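You operate a simulated robot arm through the tools that you are given. There is no shell and no other tool.

You run a simulated robot arm. Do the job below in one go: nothing can be reset, and whatever is moved stays where it is left.

JOB
Read why the lathe won't run, mend it and test it.
Fine: switch off and open the guard, then throw home the lever that the display names; guard shut, switch on, start once, stop, switch off.

Only the result counts: the job must be done as asked and must still hold three seconds after the hand-in. Knocking over, shifting, dropping, spilling or breaking anything else fails it.

ROBOT AND FRAMES
A 6-joint arm with a two-finger gripper, fixed in place. Base frame: the origin is on the floor under the middle of its stand, x ahead of it, y to its left, z up. Readings come in mm, degrees, newtons and seconds.
It reaches about 1298 mm from its shoulder. Its first joint turns from -149.0 to 149.0 degrees. Payload 1.57 kg.
The tool frame sits at the grasp point between the pads (the TCP): z along the fingers, y along the line on which they close. The tips reach 21 mm beyond it. The gripper opens to 70 mm; its body begins 50 mm behind the TCP.
Orientation is told as [roll, pitch, yaw] about the base's x, y, z axes, in that order, counted from this pose: with the fingers straight down and closing along the base's y, the tool's x points along the base's -x, its y along +y and its z along -z.

CONTROLS
- The arm moves only by the tool apply_moves. Its argument "plan" is a list of rows, each a list of 7 numbers: the shift along the tool's x, y, z in cm, then the turn, a rotation vector about the tool's x, y, z in degrees, then the closure, from 0 (fully open) to 1 (shut). In form: [[x, y, z, rx, ry, rz, gripper], ...]. A call has 1 to 20 rows; each row shifts and turns the commanded pose from where the row before left it, along the tool's axes as they then stand. Each row takes 0.2 s and may step no farther than 50 mm and 8.6 degrees from the row before; otherwise, or with a gripper value out of range, the whole call is refused. A pose out of reach is approached as far as the arm can. The call stops where the force on the tool passes 70 N (or 10 N more than at its start, if that is more) or the arm is blocked; 0.2 s more then pass. The fingers move at their own pace (about 103.7 mm/s each) and stop on an object; they squeeze with about 30 N. The grip force told is the motor's: it shows also when the fingers shut on nothing. Time passes only in rows, and 0.2 s behind the last, so rows that do not move let the fingers close. It gives the time, the measured TCP pose, the force on the tool (base axes), the opening and the grip force at its end, in the units of the frame above (readings bear some noise), with the torque about the TCP (base axes, N m) and any sound that the robot's microphone picked up.
- Cameras (640 x 400 px; columns grow to the right, rows downward): "scene" is fixed at [401.2, -500, 1279.9]; the picture's right is [0.66, -0.75, 0.00], its down [-0.24, -0.21, -0.95] and it looks along [0.71, 0.63, -0.32] (base axes); focal length 288 px, centre (320, 200). "wrist" rides on the gripper at [79, 4, -81] in the tool frame; the picture's right is [-0.05, 1.00, 0.00], its down [-0.67, -0.04, -0.74] and it looks along [-0.74, -0.04, 0.67] (tool axes); focal length 256 px, centre (320, 200). There is no depth. A picture from a camera that has moved, and an enlarged one, comes with that camera's place and axes in the base frame and with its lens.
- snapshot(camera): a new picture of that camera. The clock stands still meanwhile.
- raise_lower(by): slides the trunk up (or, below 0, down) by that many mm; the arm rides with it, the base frame stays. It gives what a move gives, with no picture.
- zoom(camera, box): a new picture of the part [left, top, right, bottom] of that camera's present view, enlarged. The clock stands still meanwhile.
- job_done(): hands the job in; it is judged then, once.

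Places have to be worked out from the pictures, the camera data and where the tool is seen. Open the gripper and draw the arm clear of the work before you hand the job in, unless the task says otherwise.

The tools are called after "Request:" as a command line: name --pt "numbers of a row" for each row, then --argument value for the rest, lists and objects as JSON in quotes. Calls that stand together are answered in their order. apply_moves: Moves the arm, as the interface text tells. Its arguments: {"type":"object","properties":{"plan":{"type":"array","items":{"type":"array","items":{"type":"number"}}}},"required":["plan"]} The other tools are called the same way: raise_lower (by) moves the trunk up or down; snapshot (camera) takes a picture; zoom (camera, box) takes an enlarged picture of a part of a camera's view; job_done () hands the job in.

At the start:

```text
time: 0.0
tcp_pos: [749.9, 49.5, 1202.2]
tool_rot: [0.0, 0.0, 0.1]
wrist_force: [0.6, 0.4, -0.6]
torque: [0.03, 0.0, -0.01]
finger_gap: 69.8
finger_force: 0.1
trunk travel left (down, up): [-884.0, 86.0]
```

scene: 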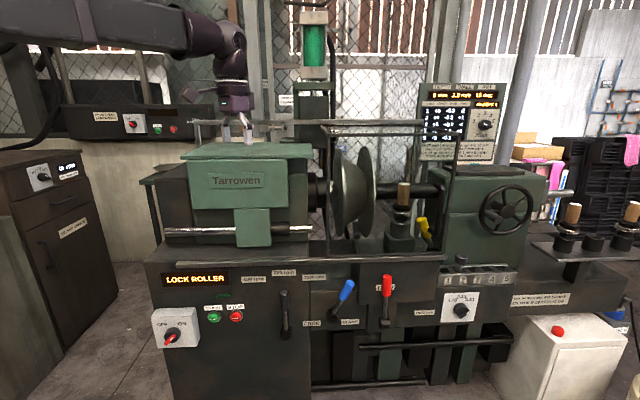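
wrist: 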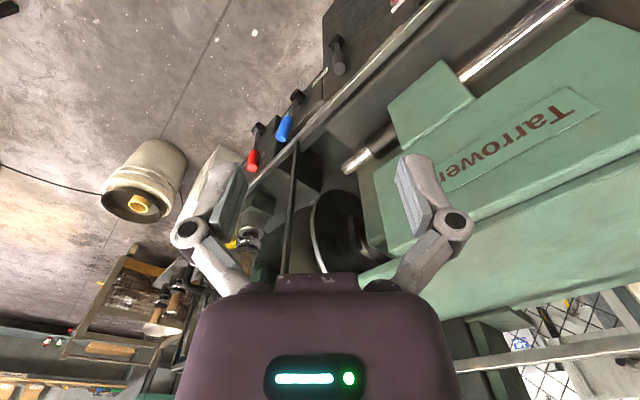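

The display on the headstock seems to read "LOCK ROLLER"; I'll zoom into several parts of the scene to read all labels.

Request:
zoom --camera "scene" --box '[140, 255, 300, 355]'

Request:
zoom --camera "scene" --box '[260, 250, 420, 350]'

Request:
zoom --camera "scene" --box '[400, 70, 528, 150]'

Request:
zoom --camera "scene" --box '[400, 250, 560, 350]'

Request:
zoom --camera "scene" --box '[300, 110, 460, 260]'

```text
4.00 times, centred on (220, 305) of scene
camera zoom: at [401.2, -500.0, 1279.9], right [0.66, -0.75, 0.0], down [-0.24, -0.21, -0.95], along [0.71, 0.63, -0.32], focal length 1150 px, centre (720, -220)
```

zoom: 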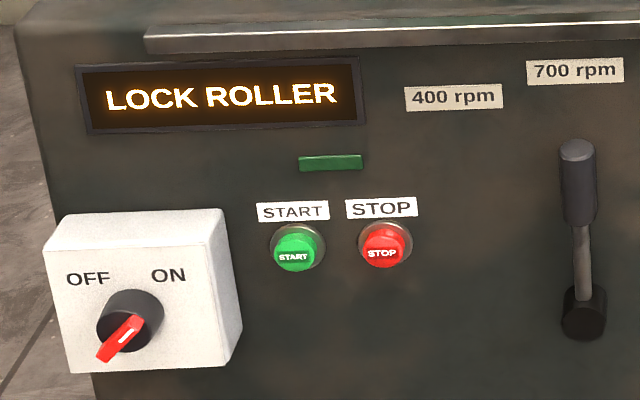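

```text
4.00 times, centred on (340, 300) of scene
camera zoom: at [401.2, -500.0, 1279.9], right [0.66, -0.75, 0.0], down [-0.24, -0.21, -0.95], along [0.71, 0.63, -0.32], focal length 1150 px, centre (240, -200)
```

zoom: 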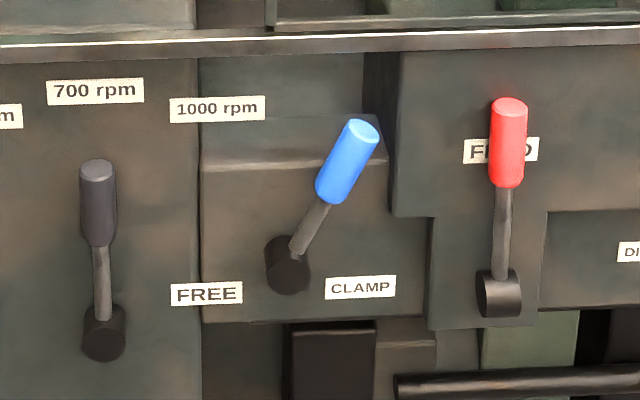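

```text
5.00 times, centred on (464, 110) of scene
camera zoom: at [401.2, -500.0, 1279.9], right [0.66, -0.75, 0.0], down [-0.24, -0.21, -0.95], along [0.71, 0.63, -0.32], focal length 1438 px, centre (-400, 650)
```

zoom: 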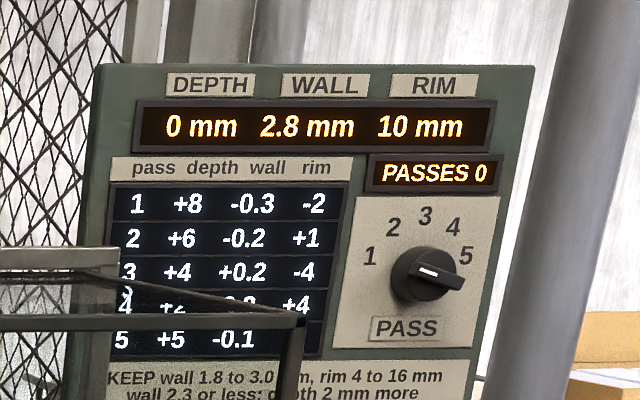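

```text
4.00 times, centred on (480, 300) of scene
camera zoom: at [401.2, -500.0, 1279.9], right [0.66, -0.75, 0.0], down [-0.24, -0.21, -0.95], along [0.71, 0.63, -0.32], focal length 1150 px, centre (-320, -200)
```

zoom: 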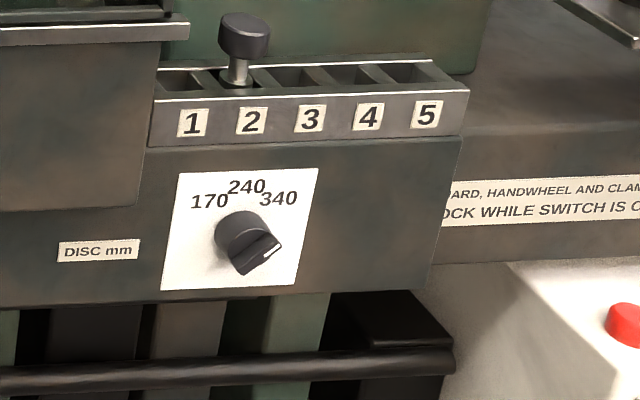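

```text
2.67 times, centred on (380, 185) of scene
camera zoom: at [401.2, -500.0, 1279.9], right [0.66, -0.75, 0.0], down [-0.24, -0.21, -0.95], along [0.71, 0.63, -0.32], focal length 767 px, centre (160, 240)
```

zoom: 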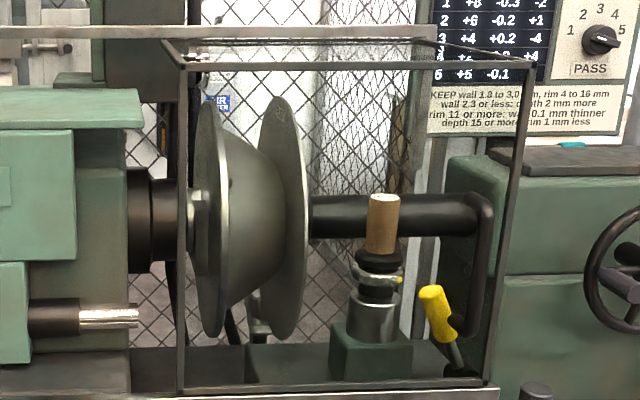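

The levers visible are black (speed), blue (FREE/CLAMP), red (FEED) and a yellow one inside the guard. I zoom more on the guard, yellow lever and remaining labels.

Request:
zoom --camera "scene" --box '[380, 170, 460, 270]'

Request:
zoom --camera "scene" --box '[310, 100, 470, 200]'

Request:
zoom --camera "scene" --box '[170, 90, 330, 190]'

Request:
zoom --camera "scene" --box '[500, 250, 640, 340]'

Request:
zoom --camera "scene" --box '[0, 140, 160, 240]'

Request:
zoom --camera "scene" --box '[60, 90, 200, 180]'

```text
4.00 times, centred on (420, 220) of scene
camera zoom: at [401.2, -500.0, 1279.9], right [0.66, -0.75, 0.0], down [-0.24, -0.21, -0.95], along [0.71, 0.63, -0.32], focal length 1150 px, centre (-80, 120)
```

zoom: 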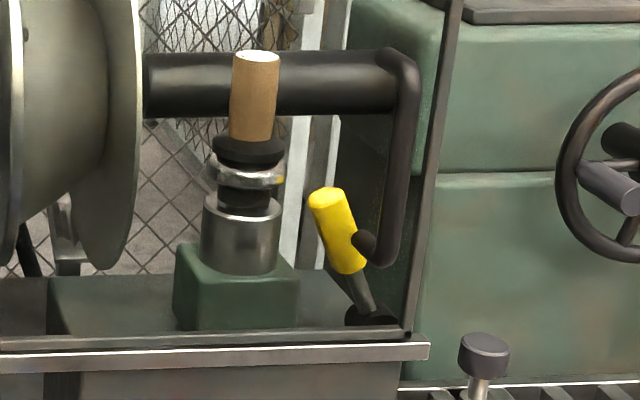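

```text
4.00 times, centred on (390, 150) of scene
camera zoom: at [401.2, -500.0, 1279.9], right [0.66, -0.75, 0.0], down [-0.24, -0.21, -0.95], along [0.71, 0.63, -0.32], focal length 1150 px, centre (40, 400)
```

zoom: 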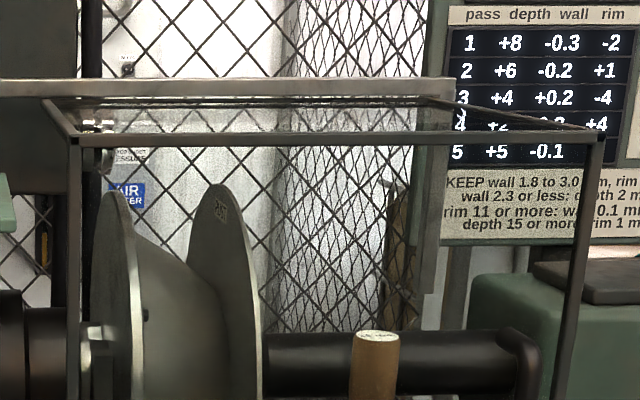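

```text
4.00 times, centred on (250, 140) of scene
camera zoom: at [401.2, -500.0, 1279.9], right [0.66, -0.75, 0.0], down [-0.24, -0.21, -0.95], along [0.71, 0.63, -0.32], focal length 1150 px, centre (600, 440)
```

zoom: 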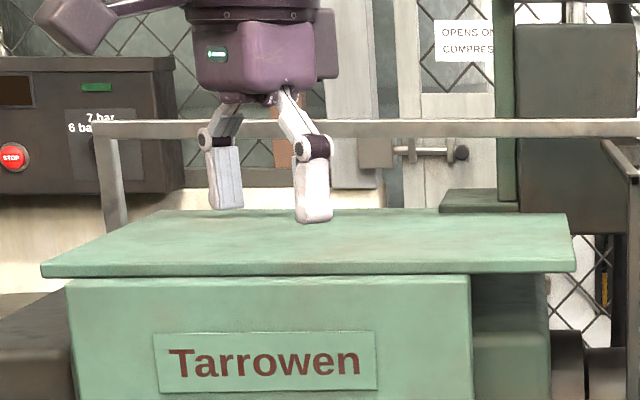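

```text
4.44 times, centred on (570, 295) of scene
camera zoom: at [401.2, -500.0, 1279.9], right [0.66, -0.75, 0.0], down [-0.24, -0.21, -0.95], along [0.71, 0.63, -0.32], focal length 1278 px, centre (-791, -222)
```

zoom: 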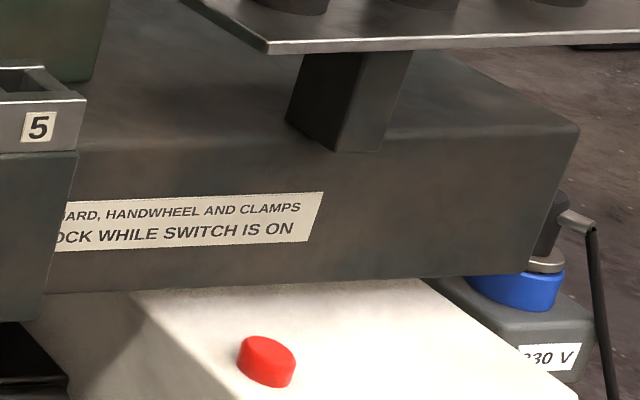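

```text
4.00 times, centred on (80, 190) of scene
camera zoom: at [401.2, -500.0, 1279.9], right [0.66, -0.75, 0.0], down [-0.24, -0.21, -0.95], along [0.71, 0.63, -0.32], focal length 1150 px, centre (1280, 240)
```

zoom: 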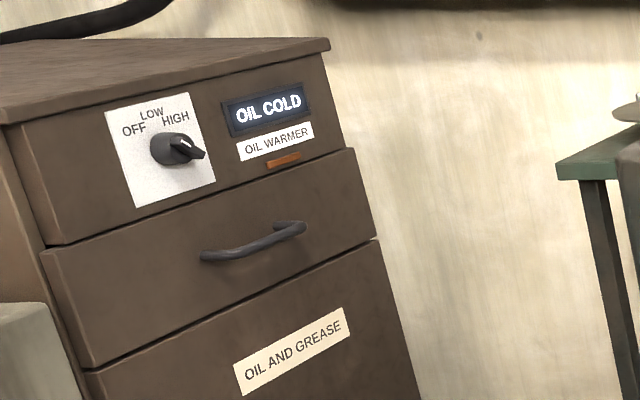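

```text
4.44 times, centred on (130, 135) of scene
camera zoom: at [401.2, -500.0, 1279.9], right [0.66, -0.75, 0.0], down [-0.24, -0.21, -0.95], along [0.71, 0.63, -0.32], focal length 1278 px, centre (1164, 489)
```

zoom: 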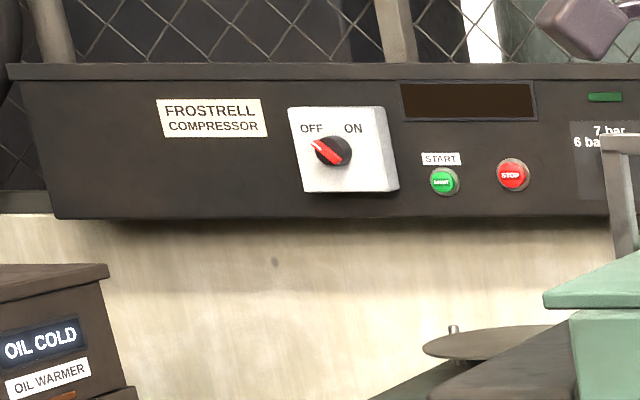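

The lathe is ON, showing "LOCK ROLLER"; the yellow lever inside the guard is the likely roller lock. I move the wrist camera to the front of the guard (staying well in front of the machine) to see the guard, its handle and the yellow lever's labels.

Request:
apply_moves --pt "-2.51 -4.1 1.02 0 0 0 0" --pt "-2.51 -4.1 1.02 0 0 0 0" --pt "-2.51 -4.1 1.02 0 0 0 0" --pt "-2.51 -4.1 1.02 0 0 0 0" --pt "-2.51 -4.1 1.02 0 0 0 0" --pt "-2.51 -4.1 1.02 0 0 0 0" --pt "-2.51 -4.1 1.02 0 0 0 0" --pt "-2.51 -4.1 1.02 0 0 0 0" --pt "-2.51 -4.1 1.02 0 0 0 0" --pt "-2.51 -4.1 1.02 0 0 0 0" --pt "0 0 0 0 0 -8.6 0" --pt "0 0 0 0 0 -8.6 0" --pt "0 0 0 0 0 -8.6 0" --pt "0 0 0 0 0 -8.6 0" --pt "0 0 0 0 0 -8.6 0" --pt "0 0 0 0 0 0 0"

Request:
snapshot --camera "wrist"

Request:
snapshot --camera "scene"

```text
time: 3.4
tcp_pos: [1003.3, -360.4, 1202.6]
tool_rot: [0.1, 0.0, 43.1]
wrist_force: [0.2, -0.2, 0.5]
torque: [0.0, 0.01, -0.02]
finger_gap: 70.0
finger_force: 0.2
out of reach, approached as far as the arm can: row 1, 2, 3, 4, 5, 6, 7, 8, 9, 10
trunk travel left (down, up): [-884.0, 86.0]
```

```text
taken
camera wrist: at [940.6, -412.8, 1282.4], right [-0.64, 0.77, 0.0], down [0.51, 0.43, 0.74], along [0.57, 0.48, -0.67], focal length 256 px, centre (320, 200)
```

wrist: 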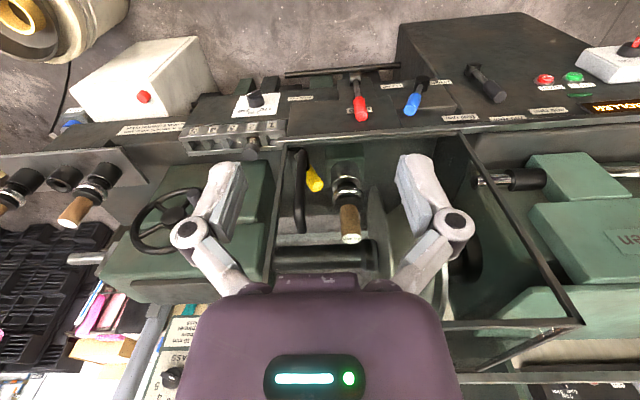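

```text
taken
```

scene: 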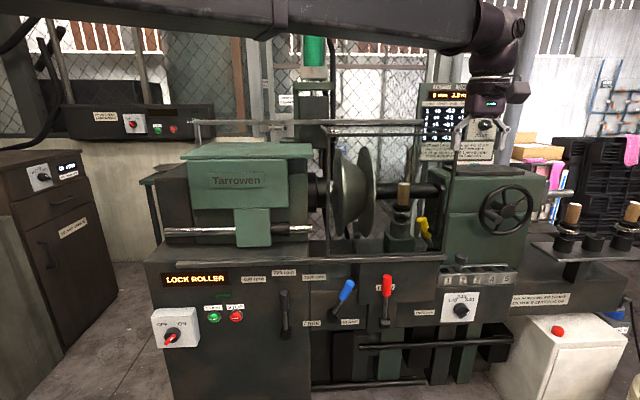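

The arm kept its height (only the trunk changes z in this pose), but the view is useful. I zoom into the wrist view.

Request:
zoom --camera "wrist" --box '[240, 120, 400, 220]'

Request:
zoom --camera "wrist" --box '[280, 40, 520, 190]'

Request:
zoom --camera "wrist" --box '[440, 120, 640, 400]'

Request:
zoom --camera "wrist" --box '[100, 60, 320, 200]'

```text
4.00 times, centred on (320, 170) of wrist
camera zoom: at [940.6, -412.8, 1282.4], right [-0.64, 0.77, 0.0], down [0.51, 0.43, 0.74], along [0.57, 0.48, -0.67], focal length 1024 px, centre (320, 320)
```

zoom: 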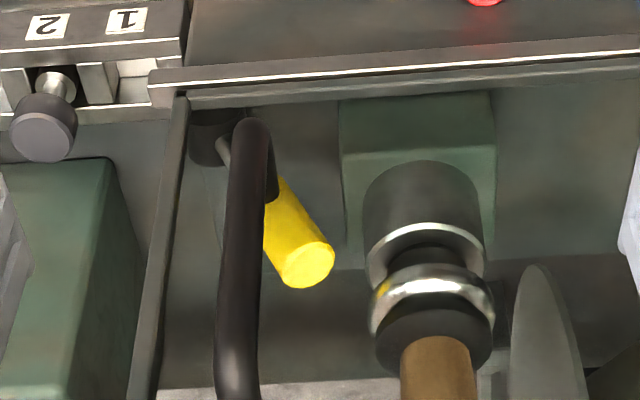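

```text
2.67 times, centred on (400, 115) of wrist
camera zoom: at [940.6, -412.8, 1282.4], right [-0.64, 0.77, 0.0], down [0.51, 0.43, 0.74], along [0.57, 0.48, -0.67], focal length 683 px, centre (107, 427)
```

zoom: 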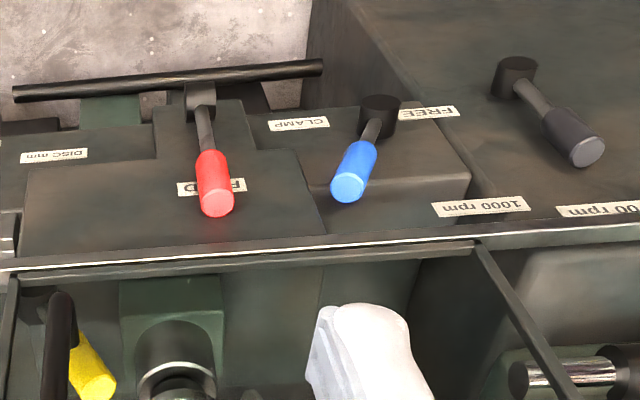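

```text
1.43 times, centred on (540, 260) of wrist
camera zoom: at [940.6, -412.8, 1282.4], right [-0.64, 0.77, 0.0], down [0.51, 0.43, 0.74], along [0.57, 0.48, -0.67], focal length 366 px, centre (6, 114)
```

zoom: 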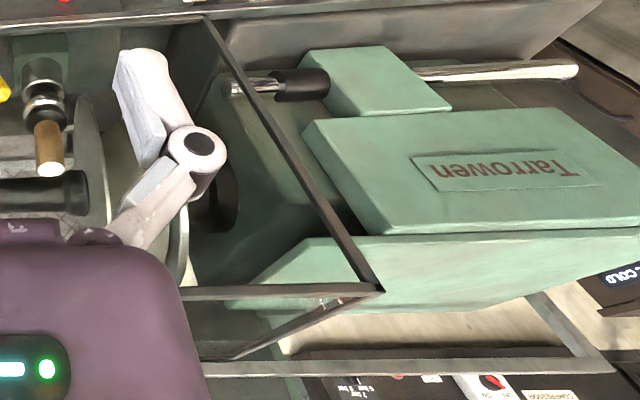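

```text
2.86 times, centred on (210, 130) of wrist
camera zoom: at [940.6, -412.8, 1282.4], right [-0.64, 0.77, 0.0], down [0.51, 0.43, 0.74], along [0.57, 0.48, -0.67], focal length 731 px, centre (634, 400)
```

zoom: 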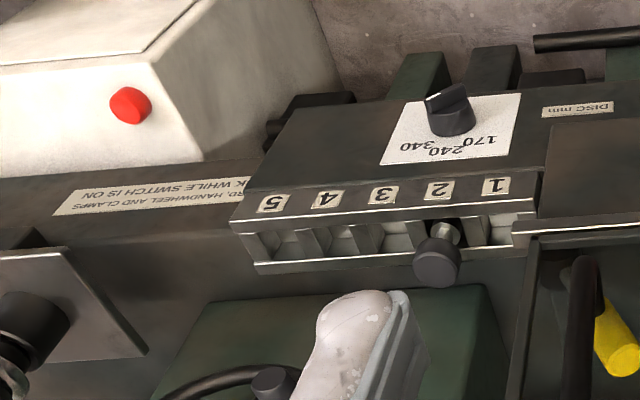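

From the two views: guard front plane spans a≈343 mm wide between about (983,-17) and (1219,-267), z 850–1200, hanging from a rail that runs left over the headstock, so it slides left; its black handle stands near (1148,-264, 940–1084). I lower the trunk 230 mm (TCP is well in front of it) for a closer look at the lever and handle.

Request:
raise_lower --by -230

Request:
snapshot --camera "wrist"

Request:
snapshot --camera "scene"

```text
time: 5.8
tcp_pos: [1002.5, -359.4, 972.6]
tool_rot: [0.0, -0.1, 43.1]
wrist_force: [0.0, 0.0, -0.2]
torque: [0.01, -0.03, -0.02]
finger_gap: 70.0
finger_force: 0.0
trunk travel left (down, up): [-654.0, 316.0]
```

```text
taken
camera wrist: at [940.3, -412.6, 1052.6], right [-0.64, 0.77, 0.0], down [0.51, 0.43, 0.74], along [0.57, 0.48, -0.67], focal length 256 px, centre (320, 200)
```

wrist: 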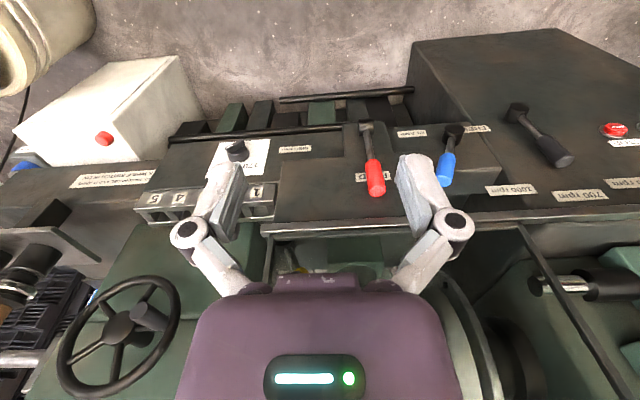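

```text
taken
```

scene: 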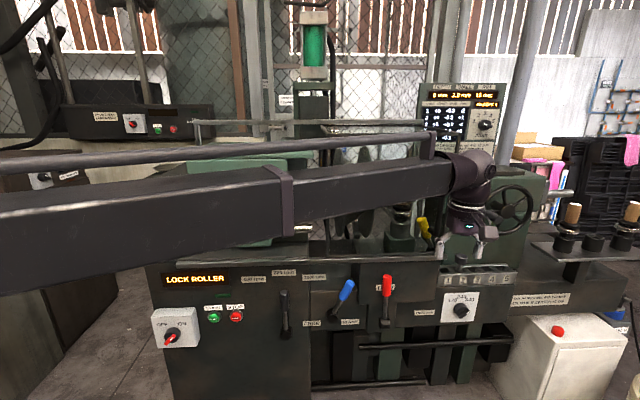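

The arm looks like a horizontal telescoping beam riding on the trunk. I test whether the arm can itself move in z, with a small upward shift.

Request:
apply_moves --pt "0 0 -2 0 0 0 0" --pt "0 0 0 0 0 0 0"

```text
time: 6.4
tcp_pos: [1001.4, -360.2, 972.5]
tool_rot: [0.0, 0.0, 43.0]
wrist_force: [0.2, 0.3, -0.1]
torque: [-0.02, -0.03, 0.03]
finger_gap: 69.9
finger_force: 0.0
out of reach, approached as far as the arm can: row 1
trunk travel left (down, up): [-654.0, 316.0]
```

Confirmed: z is set by the trunk only. Now I test how the tool pitches toward horizontal, in free space in front of the machine.

Request:
apply_moves --pt "0 0 0 0 -8 0 0" --pt "0 0 0 0 -8 0 0" --pt "0 0 0 0 0 0 0"

```text
time: 7.2
tcp_pos: [1001.9, -360.6, 979.5]
tool_rot: [0.0, -16.1, 42.9]
wrist_force: [-0.6, -0.2, -0.1]
torque: [-0.01, -0.01, 0.01]
finger_gap: 70.1
finger_force: 0.1
out of reach, approached as far as the arm can: row 2
trunk travel left (down, up): [-654.0, 316.0]
```

It holds x, y and the orientation and lets z follow (wrist centre ≈179 mm behind the TCP). I pitch on to horizontal, pointing at the lathe.

Request:
apply_moves --pt "0 0 0 0 -8.2 0 0" --pt "0 0 0 0 -8.2 0 0" --pt "0 0 0 0 -8.2 0 0" --pt "0 0 0 0 -8.2 0 0" --pt "0 0 0 0 -8.2 0 0" --pt "0 0 0 0 -8.2 0 0" --pt "0 0 0 0 -8.2 0 0" --pt "0 0 0 0 -8.2 0 0" --pt "0 0 0 0 -8.2 0 0" --pt "0 0 0 0 0 0 0"

Request:
snapshot --camera "wrist"

Request:
snapshot --camera "scene"

```text
time: 9.4
tcp_pos: [1001.3, -359.7, 1158.1]
tool_rot: [-4.2, -89.8, 47.2]
wrist_force: [0.0, -0.7, -0.7]
torque: [0.01, -0.04, -0.02]
finger_gap: 70.0
finger_force: 0.0
out of reach, approached as far as the arm can: row 1, 2, 3, 4, 5, 6, 7, 8, 9
trunk travel left (down, up): [-654.0, 316.0]
```

```text
taken
camera wrist: at [938.2, -413.7, 1077.8], right [-0.68, 0.73, 0.05], down [-0.52, -0.53, 0.67], along [0.52, 0.43, 0.74], focal length 256 px, centre (320, 200)
```

wrist: 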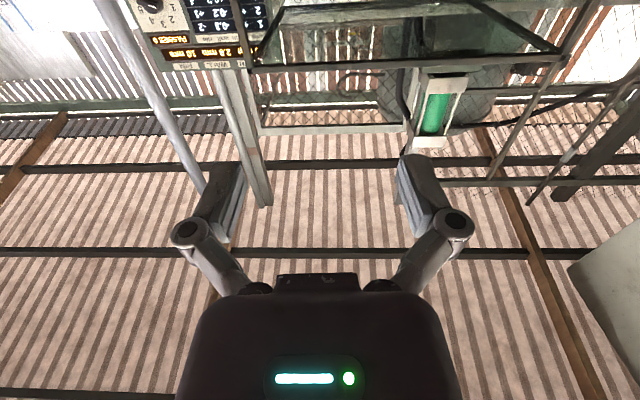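

```text
taken
```

scene: 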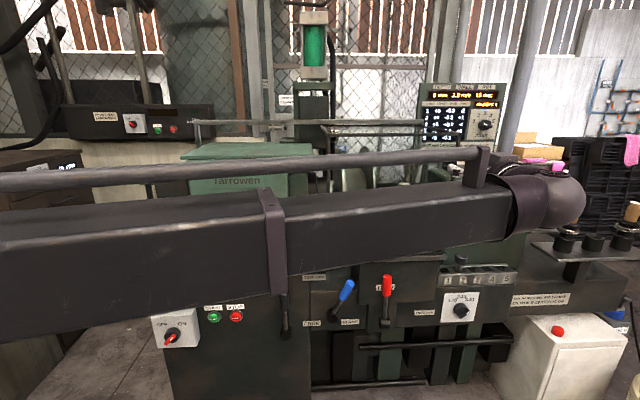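

Horizontal works. Now I roll the tool about its own axis toward 180° so that the wrist camera rides above the fingers and looks down on the work.

Request:
apply_moves --pt "0 0 0 0 0 8.6 0" --pt "0 0 0 0 0 8.6 0" --pt "0 0 0 0 0 8.6 0" --pt "0 0 0 0 0 8.6 0" --pt "0 0 0 0 0 8.6 0" --pt "0 0 0 0 0 8.6 0" --pt "0 0 0 0 0 8.6 0" --pt "0 0 0 0 0 8.6 0" --pt "0 0 0 0 0 8.6 0" --pt "0 0 0 0 0 8.6 0" --pt "0 0 0 0 0 8.6 0" --pt "0 0 0 0 0 8.6 0" --pt "0 0 0 0 0 8.6 0" --pt "0 0 0 0 0 8.6 0" --pt "0 0 0 0 0 8.6 0" --pt "0 0 0 0 0 8.6 0" --pt "0 0 0 0 0 8.6 0" --pt "0 0 0 0 0 8.6 0" --pt "0 0 0 0 0 8.6 0" --pt "0 0 0 0 0 8.6 0"

Request:
snapshot --camera "wrist"

```text
time: 13.6
tcp_pos: [1002.3, -359.8, 1158.8]
tool_rot: [88.7, 82.1, -48.3]
wrist_force: [-0.7, 0.4, 0.5]
torque: [0.0, -0.03, 0.01]
finger_gap: 69.9
finger_force: 0.2
trunk travel left (down, up): [-654.0, 316.0]
```

```text
taken
camera wrist: at [937.6, -411.2, 1236.3], right [0.68, -0.73, 0.08], down [-0.51, -0.55, -0.66], along [0.53, 0.41, -0.74], focal length 256 px, centre (320, 200)
```

wrist: 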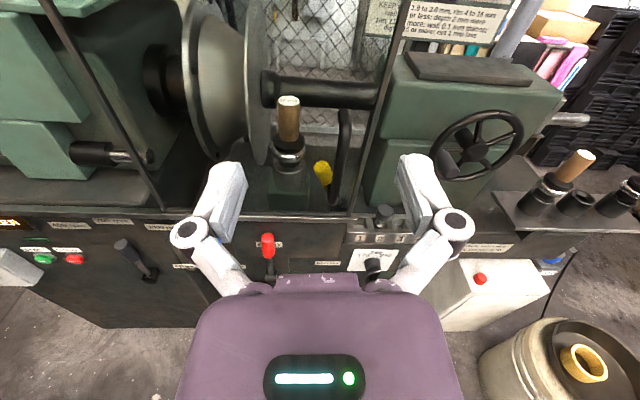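

Now the view is upright. I finish the roll (8°) and zoom in on the yellow lever and handle.

Request:
apply_moves --pt "0 0 0 0 0 7.9 0" --pt "0 0 0 0 0 0 0"

Request:
zoom --camera "wrist" --box '[240, 80, 400, 280]'

Request:
snapshot --camera "wrist"

```text
time: 14.2
tcp_pos: [1002.2, -360.1, 1156.9]
tool_rot: [1.9, 89.9, -135.2]
wrist_force: [0.5, 0.0, 0.4]
torque: [0.03, -0.02, 0.0]
finger_gap: 69.5
finger_force: 0.1
trunk travel left (down, up): [-654.0, 316.0]
```

```text
2.00 times, centred on (320, 180) of wrist
camera zoom: at [945.0, -419.2, 1236.4], right [0.68, -0.73, -0.05], down [-0.57, -0.48, -0.66], along [0.46, 0.48, -0.75], focal length 512 px, centre (320, 240)
```

zoom: 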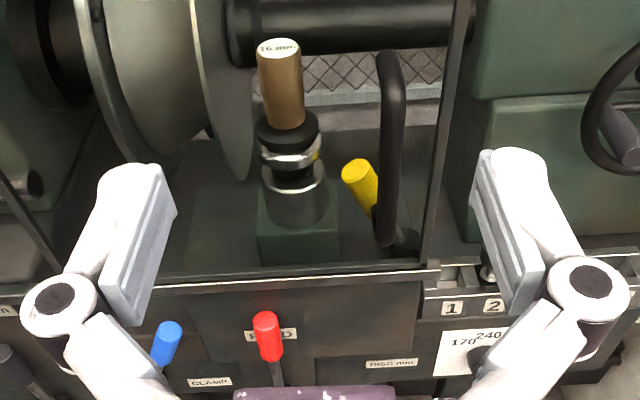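

```text
taken
camera wrist: at [945.0, -419.2, 1236.4], right [0.68, -0.73, -0.05], down [-0.57, -0.48, -0.66], along [0.46, 0.48, -0.75], focal length 256 px, centre (320, 200)
```

wrist: 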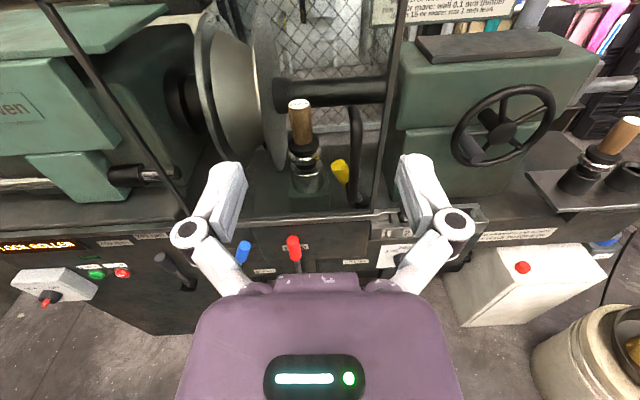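

The handle is clearly a vertical bar on the guard's front, yellow lever behind it. First the main switch must go off, so I slide the tool left along the front of the machine (staying ~200 mm clear) toward the switch to look at it.

Request:
apply_moves --pt "0 -4.8 0 0 0 0 0" --pt "0 -4.8 0 0 0 0 0" --pt "0 -4.8 0 0 0 0 0" --pt "0 -4.8 0 0 0 0 0" --pt "0 -4.8 0 0 0 0 0" --pt "0 -4.8 0 0 0 0 0" --pt "0 -4.8 0 0 0 0 0" --pt "0 -4.8 0 0 0 0 0" --pt "0 -4.8 0 0 0 0 0" --pt "0 -4.8 0 0 0 0 0" --pt "0 -4.8 0 0 0 0 0" --pt "0 -4.8 0 0 0 0 0"

Request:
snapshot --camera "wrist"

Request:
snapshot --camera "scene"

```text
time: 16.8
tcp_pos: [666.3, 51.0, 1158.3]
tool_rot: [32.5, 89.8, -104.5]
wrist_force: [0.0, -0.5, 1.0]
torque: [0.01, 0.01, -0.04]
finger_gap: 69.8
finger_force: 0.1
out of reach, approached as far as the arm can: row 11, 12
trunk travel left (down, up): [-654.0, 316.0]
```

```text
taken
camera wrist: at [610.5, -8.7, 1236.7], right [0.68, -0.73, -0.05], down [-0.57, -0.49, -0.66], along [0.46, 0.48, -0.75], focal length 256 px, centre (320, 200)
```

wrist: 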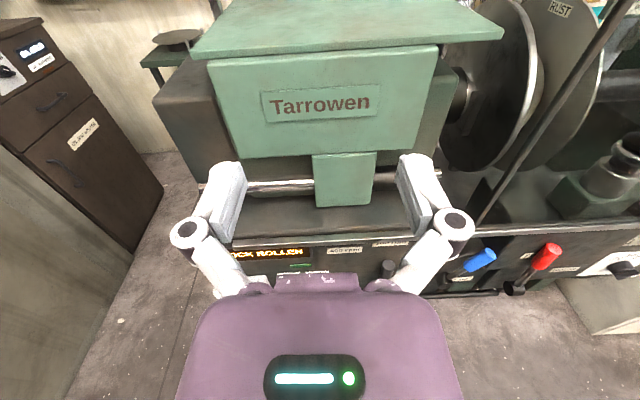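

```text
taken
```

scene: 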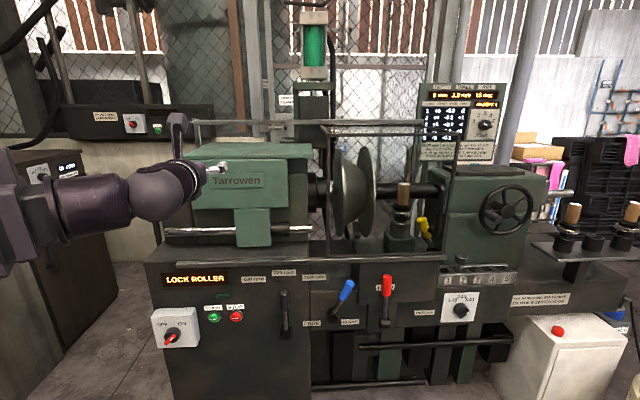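

Minimum wrist radius is about 540 mm, so a fully horizontal tool can't work at the switch from afar; a 45°-down tool (camera then looks straight ahead at the panel) will. I unroll the tool again.

Request:
apply_moves --pt "0 0 0 0 0 -8.6 0" --pt "0 0 0 0 0 -8.6 0" --pt "0 0 0 0 0 -8.6 0" --pt "0 0 0 0 0 -8.6 0" --pt "0 0 0 0 0 -8.6 0" --pt "0 0 0 0 0 -8.6 0" --pt "0 0 0 0 0 -8.6 0" --pt "0 0 0 0 0 -8.6 0" --pt "0 0 0 0 0 -8.6 0" --pt "0 0 0 0 0 -8.6 0" --pt "0 0 0 0 0 -8.6 0" --pt "0 0 0 0 0 -8.6 0" --pt "0 0 0 0 0 -8.6 0" --pt "0 0 0 0 0 -8.6 0" --pt "0 0 0 0 0 -8.6 0" --pt "0 0 0 0 0 -8.6 0" --pt "0 0 0 0 0 -8.6 0" --pt "0 0 0 0 0 -8.6 0" --pt "0 0 0 0 0 -8.6 0" --pt "0 0 0 0 0 -8.6 0"

Request:
apply_moves --pt "0 0 0 0 0 -7.9 0" --pt "0 0 0 0 7.5 0 0" --pt "0 0 0 0 7.5 0 0" --pt "0 0 0 0 7.5 0 0" --pt "0 0 0 0 7.5 0 0" --pt "0 0 0 0 7.5 0 0" --pt "0 0 0 0 7.5 0 0" --pt "0 0 0 0 0 0 0"

Request:
snapshot --camera "wrist"

```text
time: 21.0
tcp_pos: [669.0, 51.1, 1157.7]
tool_rot: [89.3, -82.3, -46.3]
wrist_force: [0.1, -0.3, -0.3]
torque: [0.01, 0.01, 0.0]
finger_gap: 70.1
finger_force: 0.0
trunk travel left (down, up): [-654.0, 316.0]
```

```text
time: 22.8
tcp_pos: [667.6, 50.5, 1025.9]
tool_rot: [-0.1, -44.6, 42.9]
wrist_force: [0.0, -0.2, -0.4]
torque: [-0.01, 0.01, 0.0]
finger_gap: 70.3
finger_force: 0.1
out of reach, approached as far as the arm can: row 2, 3, 4, 5, 6, 7
trunk travel left (down, up): [-654.0, 316.0]
```

```text
taken
camera wrist: at [581.4, -25.3, 1027.1], right [-0.65, 0.76, 0.04], down [-0.01, -0.06, 1.0], along [0.76, 0.65, 0.05], focal length 256 px, centre (320, 200)
```

wrist: 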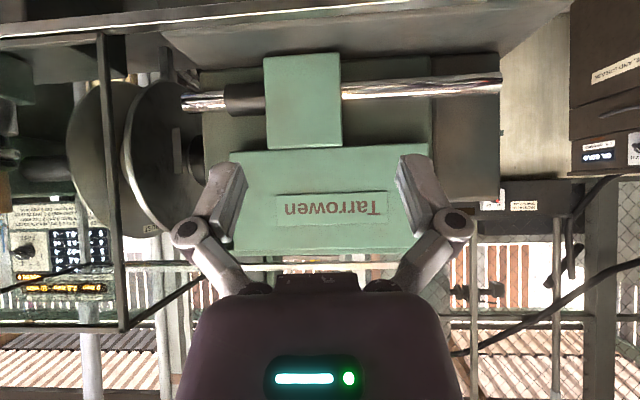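

The camera now looks horizontally at the lathe (image upside down). I lower the trunk 400 mm to panel height and look.

Request:
raise_lower --by -400

Request:
snapshot --camera "wrist"

Request:
snapshot --camera "scene"

```text
time: 26.6
tcp_pos: [669.5, 50.3, 626.6]
tool_rot: [0.0, -44.8, 43.0]
wrist_force: [0.7, -1.0, 0.2]
torque: [0.01, -0.01, -0.02]
finger_gap: 70.1
finger_force: 0.0
trunk travel left (down, up): [-254.0, 716.0]
```

```text
taken
camera wrist: at [581.6, -25.3, 627.2], right [-0.65, 0.76, 0.04], down [-0.01, -0.06, 1.0], along [0.76, 0.65, 0.05], focal length 256 px, centre (320, 200)
```

wrist: 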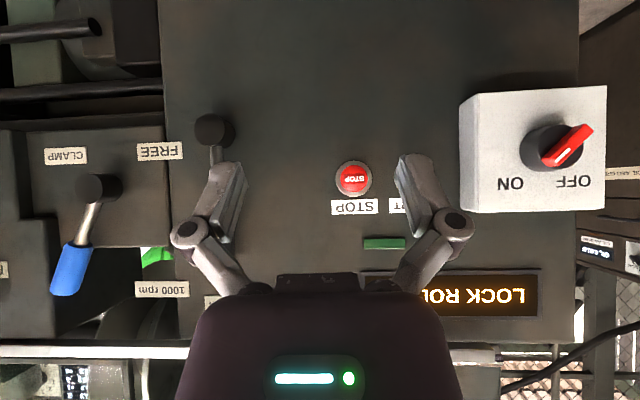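

```text
taken
```

scene: 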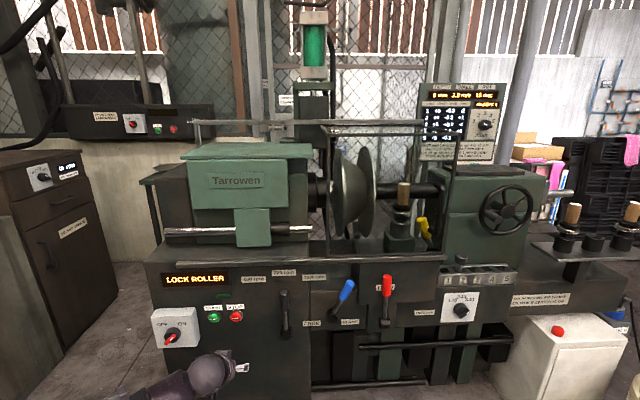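

Excellent view of the panel. I zoom on the switch and buttons.

Request:
zoom --camera "wrist" --box '[460, 80, 620, 220]'

Request:
zoom --camera "scene" --box '[145, 295, 225, 355]'

```text
2.86 times, centred on (540, 150) of wrist
camera zoom: at [581.6, -25.3, 627.2], right [-0.65, 0.76, 0.04], down [-0.01, -0.06, 1.0], along [0.76, 0.65, 0.05], focal length 731 px, centre (-309, 343)
```

zoom: 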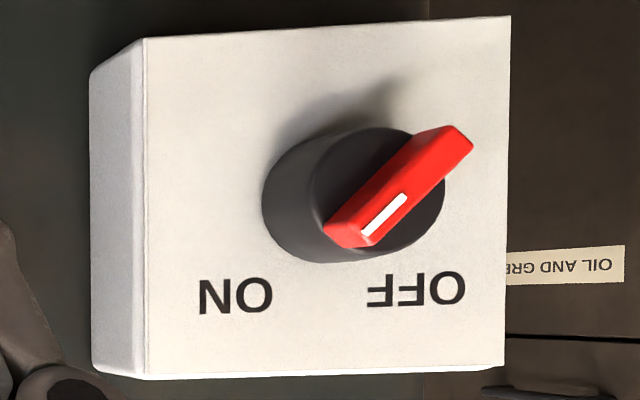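

```text
6.67 times, centred on (185, 325) of scene
camera zoom: at [401.2, -500.0, 1279.9], right [0.66, -0.75, 0.0], down [-0.24, -0.21, -0.95], along [0.71, 0.63, -0.32], focal length 1917 px, centre (1220, -633)
```

zoom: 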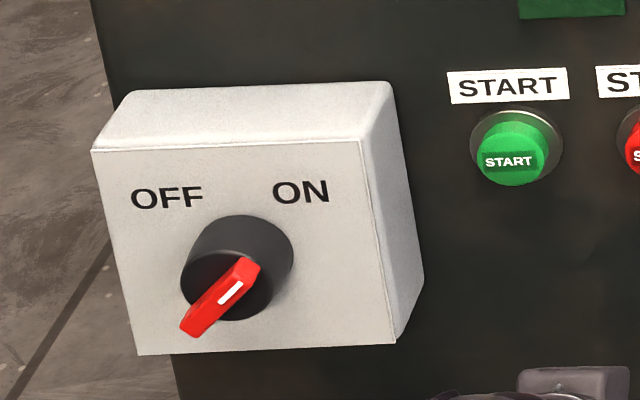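

The switch is clearly at ON (white mark up-right); bar centre ≈ (a 201, z 596), sticking out to n≈651 (distance in front along the panel normal). I'll push the bar's upper end with closed fingers: tilt the tool to ~20° from vertical, close the fingers, and move to a standoff in front and right of the switch.

Request:
apply_moves --pt "0 0 0 0 8.3 0 1" --pt "0 0 0 0 8.3 0 1" --pt "0 0 0 0 8.4 0 1" --pt "0 0 0 0 0 0 1" --pt "0 0 0 0 0 0 1"

Request:
raise_lower --by 60

Request:
apply_moves --pt "-1.504 3.4 0.547 0 0 0 1" --pt "-1.504 3.4 0.547 0 0 0 1" --pt "-1.504 3.4 0.547 0 0 0 1" --pt "-1.504 3.4 0.547 0 0 0 1" --pt "-1.504 3.4 0.547 0 0 0 1" --pt "0 0 0 0 0 0 1"

Request:
snapshot --camera "wrist"

Request:
snapshot --camera "scene"

```text
time: 27.9
tcp_pos: [668.1, 50.6, 582.1]
tool_rot: [0.0, -19.9, 43.0]
wrist_force: [-0.4, -0.3, -1.2]
torque: [0.0, -0.02, -0.01]
finger_gap: 0.4
finger_force: 28.4
out of reach, approached as far as the arm can: row 1, 2, 3
trunk travel left (down, up): [-254.0, 716.0]
```

```text
time: 28.9
tcp_pos: [668.6, 50.1, 642.2]
tool_rot: [0.0, -20.0, 42.9]
wrist_force: [0.2, 0.1, -0.1]
torque: [0.01, -0.02, 0.01]
finger_gap: 0.0
finger_force: 28.7
trunk travel left (down, up): [-314.0, 656.0]
```

```text
time: 30.2
tcp_pos: [610.5, 229.9, 644.1]
tool_rot: [0.0, -19.9, 43.1]
wrist_force: [0.2, -0.4, 0.0]
torque: [0.02, 0.02, 0.01]
finger_gap: 0.1
finger_force: 28.4
trunk travel left (down, up): [-314.0, 656.0]
```

```text
taken
camera wrist: at [532.0, 162.0, 691.8], right [-0.64, 0.76, 0.02], down [0.3, 0.23, 0.93], along [0.7, 0.6, -0.37], focal length 256 px, centre (320, 200)
```

wrist: 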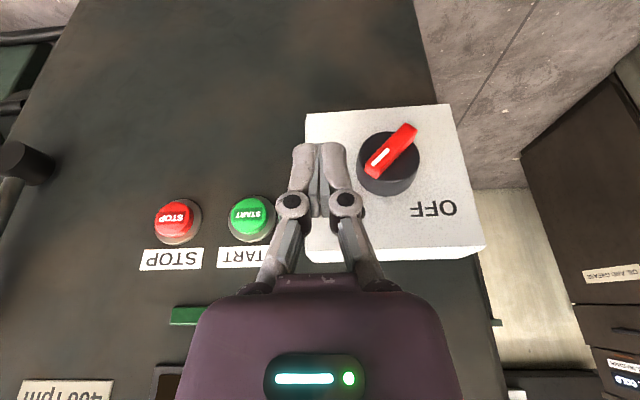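

```text
taken
```

scene: 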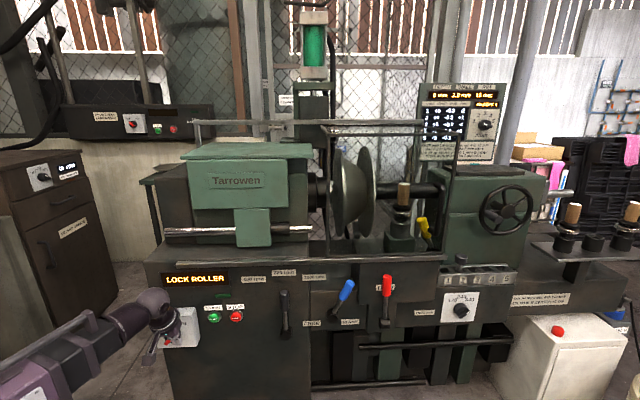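

The finger tips and the switch are both in view. I zoom both cameras for accurate triangulation.

Request:
zoom --camera "wrist" --box '[280, 90, 480, 215]'

Request:
zoom --camera "scene" --box '[130, 290, 226, 350]'

```text
3.20 times, centred on (380, 152) of wrist
camera zoom: at [532.0, 162.0, 691.8], right [-0.64, 0.76, 0.02], down [0.3, 0.23, 0.93], along [0.7, 0.6, -0.37], focal length 819 px, centre (128, 352)
```

zoom: 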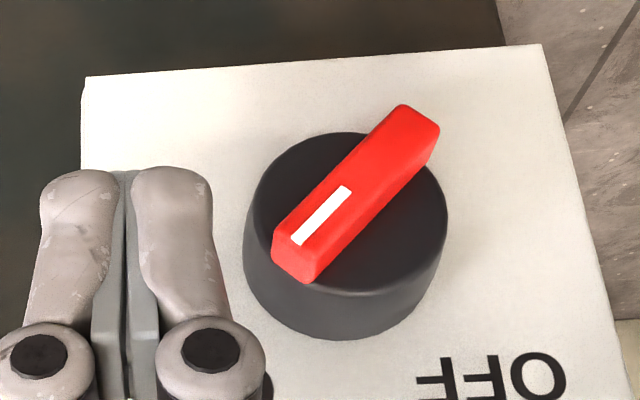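

```text
6.67 times, centred on (178, 320) of scene
camera zoom: at [401.2, -500.0, 1279.9], right [0.66, -0.75, 0.0], down [-0.24, -0.21, -0.95], along [0.71, 0.63, -0.32], focal length 1917 px, centre (1267, -600)
```

zoom: 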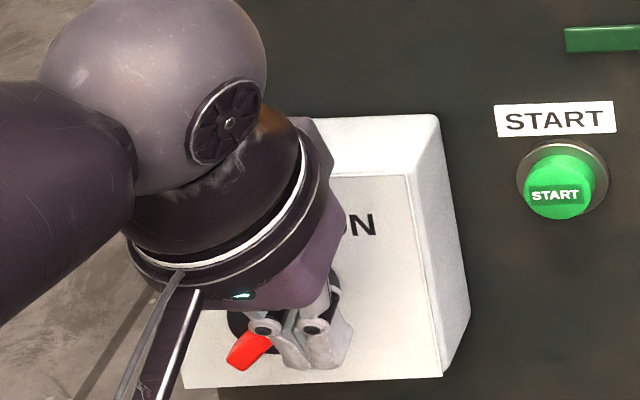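

Triangulated from two wrist views: bar front face at n≈638, centre (a≈207, z≈599), half-length ≈21 mm, knob face n≈651. Closed fingers are ≈25 mm wide; TCP now at a≈251, n≈602. I lower 24 mm, then advance 32 mm toward the panel to the right of the bar.

Request:
raise_lower --by -24

Request:
apply_moves --pt "-1.0 0 0.365 0 0 0 1" --pt "-1.0 0 0.365 0 0 0 1" --pt "-1.0 0 0.365 0 0 0 1" --pt "0 0 0 0 0 0 1"

Request:
snapshot --camera "wrist"

Request:
zoom --camera "scene" --box '[130, 290, 226, 350]'

```text
time: 30.9
tcp_pos: [611.2, 230.8, 618.0]
tool_rot: [0.0, -19.9, 43.0]
wrist_force: [0.5, -0.3, 0.3]
torque: [-0.01, -0.02, 0.02]
finger_gap: 0.0
finger_force: 28.4
trunk travel left (down, up): [-290.0, 680.0]
```

```text
time: 31.9
tcp_pos: [633.6, 252.6, 619.3]
tool_rot: [0.0, -19.8, 42.9]
wrist_force: [-0.6, -0.3, -0.2]
torque: [0.01, 0.04, -0.01]
finger_gap: 0.4
finger_force: 28.9
trunk travel left (down, up): [-290.0, 680.0]
```

```text
taken
camera wrist: at [555.2, 183.3, 667.8], right [-0.64, 0.76, 0.02], down [0.3, 0.23, 0.93], along [0.7, 0.6, -0.37], focal length 256 px, centre (320, 200)
```

wrist: 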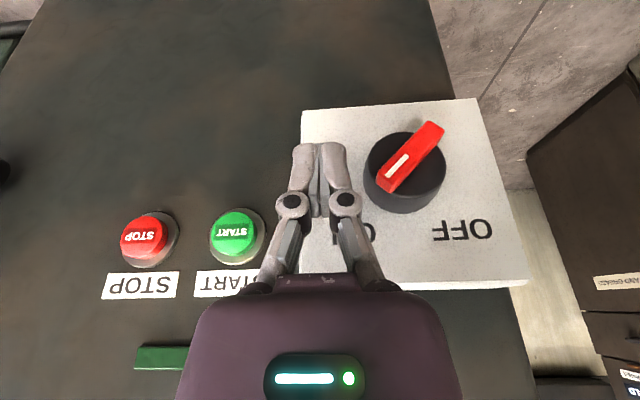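

```text
6.67 times, centred on (178, 320) of scene
camera zoom: at [401.2, -500.0, 1279.9], right [0.66, -0.75, 0.0], down [-0.24, -0.21, -0.95], along [0.71, 0.63, -0.32], focal length 1917 px, centre (1267, -600)
```

zoom: 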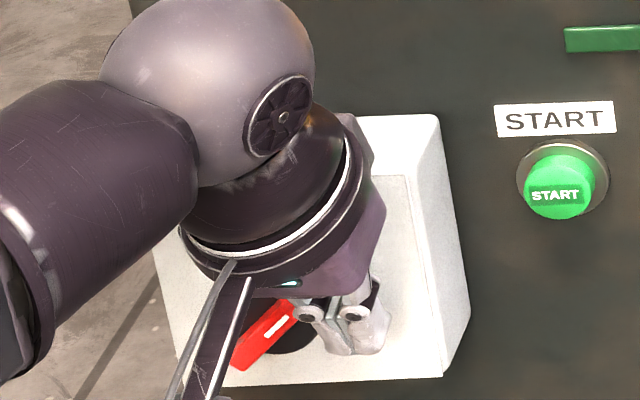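

No contact yet, positions as planned. Now I push the bar's upper end left by 25 mm in 5 mm steps.

Request:
apply_moves --pt "0 0.5 0 0 0 0 1" --pt "0 0.5 0 0 0 0 1" --pt "0 0.5 0 0 0 0 1" --pt "0 0.5 0 0 0 0 1" --pt "0 0.5 0 0 0 0 1"

Request:
snapshot --camera "wrist"

```text
time: 33.1
tcp_pos: [614.4, 269.9, 618.7]
tool_rot: [0.3, -19.9, 43.1]
wrist_force: [-0.5, -0.7, 0.2]
torque: [0.03, -0.01, 0.02]
finger_gap: 0.0
finger_force: 28.4
trunk travel left (down, up): [-290.0, 680.0]
```

```text
taken
camera wrist: at [536.7, 202.0, 667.7], right [-0.65, 0.76, 0.02], down [0.3, 0.23, 0.93], along [0.7, 0.61, -0.38], focal length 256 px, centre (320, 200)
```

wrist: 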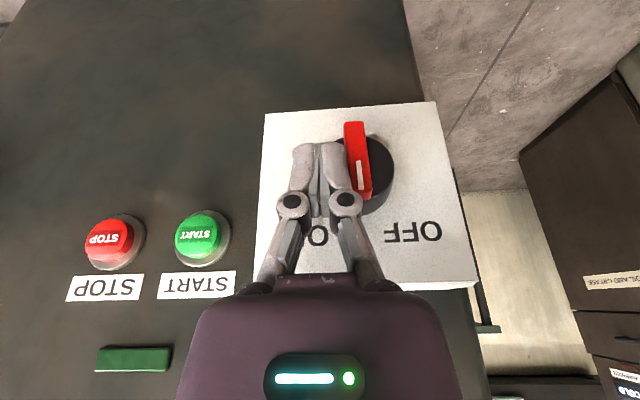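

The bar has turned to about vertical with little force. I raise 10 mm and push on to OFF.

Request:
raise_lower --by 10

Request:
apply_moves --pt "0 0.4 0 0 0 0 1" --pt "0 0.4 0 0 0 0 1" --pt "0 0.3 0 0 0 0 1"

Request:
snapshot --camera "wrist"

Request:
zoom --camera "scene" --box '[130, 260, 258, 350]'

```text
time: 33.7
tcp_pos: [615.1, 269.6, 628.7]
tool_rot: [0.0, -19.8, 43.0]
wrist_force: [-0.3, -0.3, 0.5]
torque: [0.0, 0.03, -0.03]
finger_gap: 0.0
finger_force: 29.0
trunk travel left (down, up): [-300.0, 670.0]
```

```text
time: 34.5
tcp_pos: [608.8, 278.0, 629.4]
tool_rot: [0.0, -20.0, 43.0]
wrist_force: [0.2, -0.3, 0.2]
torque: [0.03, -0.02, -0.01]
finger_gap: 0.2
finger_force: 28.6
trunk travel left (down, up): [-300.0, 670.0]
```

```text
taken
camera wrist: at [530.7, 209.8, 677.8], right [-0.64, 0.76, 0.02], down [0.3, 0.23, 0.93], along [0.7, 0.6, -0.37], focal length 256 px, centre (320, 200)
```

wrist: 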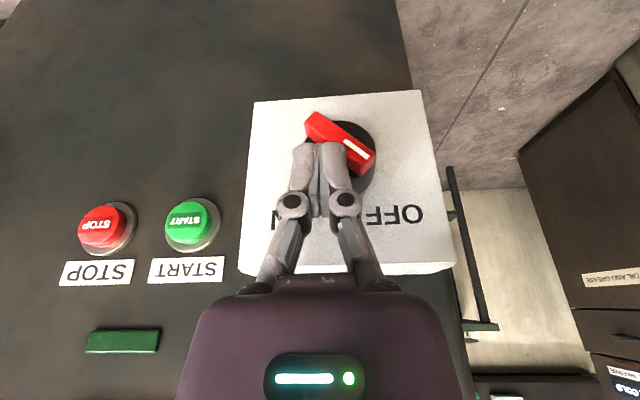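

```text
4.44 times, centred on (194, 305) of scene
camera zoom: at [401.2, -500.0, 1279.9], right [0.66, -0.75, 0.0], down [-0.24, -0.21, -0.95], along [0.71, 0.63, -0.32], focal length 1278 px, centre (880, -267)
```

zoom: 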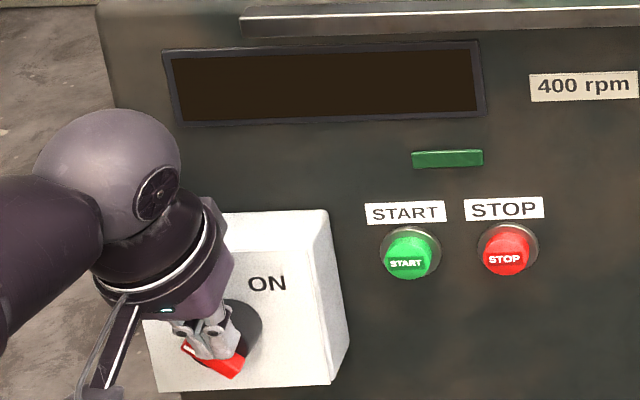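

The display went dark and the bar stands at OFF. I back off from the switch and travel right along the front of the machine, then raise the trunk for the guard handle.

Request:
apply_moves --pt "1.41 0 -0.513 0 0 0 1" --pt "1.41 0 -0.513 0 0 0 1" --pt "1.41 0 -0.513 0 0 0 1" --pt "0 -4.8 0 0 0 0 1" --pt "0 -4.8 0 0 0 0 1" --pt "0 -4.8 0 0 0 0 1" --pt "0 -4.8 0 0 0 0 1" --pt "0 -4.8 0 0 0 0 1" --pt "0 -4.8 0 0 0 0 1" --pt "0 -4.8 0 0 0 0 1" --pt "0 -4.8 0 0 0 0 1" --pt "0 -4.8 0 0 0 0 1" --pt "0 -4.8 0 0 0 0 1" --pt "0 0 0 0 0 0 1"

Request:
zoom --camera "scene" --box '[130, 260, 258, 350]'

Request:
raise_lower --by 215

```text
time: 37.5
tcp_pos: [904.4, -105.4, 628.4]
tool_rot: [0.0, -19.8, 43.0]
wrist_force: [0.4, -0.6, -0.6]
torque: [0.0, 0.02, 0.01]
finger_gap: 0.0
finger_force: 28.8
trunk travel left (down, up): [-300.0, 670.0]
```

```text
4.44 times, centred on (194, 305) of scene
camera zoom: at [401.2, -500.0, 1279.9], right [0.66, -0.75, 0.0], down [-0.24, -0.21, -0.95], along [0.71, 0.63, -0.32], focal length 1278 px, centre (880, -267)
```

zoom: 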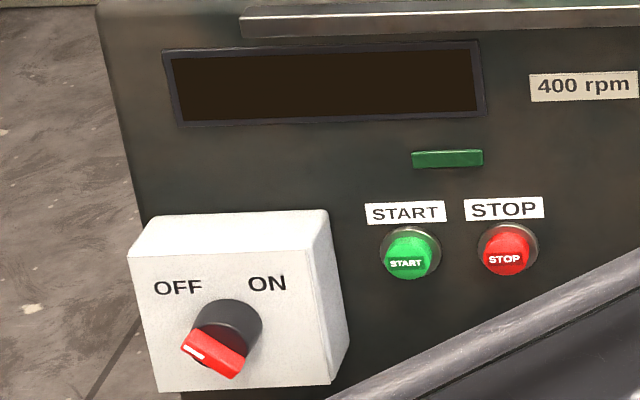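

```text
time: 39.8
tcp_pos: [902.7, -103.7, 844.6]
tool_rot: [0.0, -19.9, 43.1]
wrist_force: [0.1, 0.0, 0.3]
torque: [0.01, -0.01, 0.0]
finger_gap: 0.0
finger_force: 28.5
trunk travel left (down, up): [-515.0, 455.0]
```

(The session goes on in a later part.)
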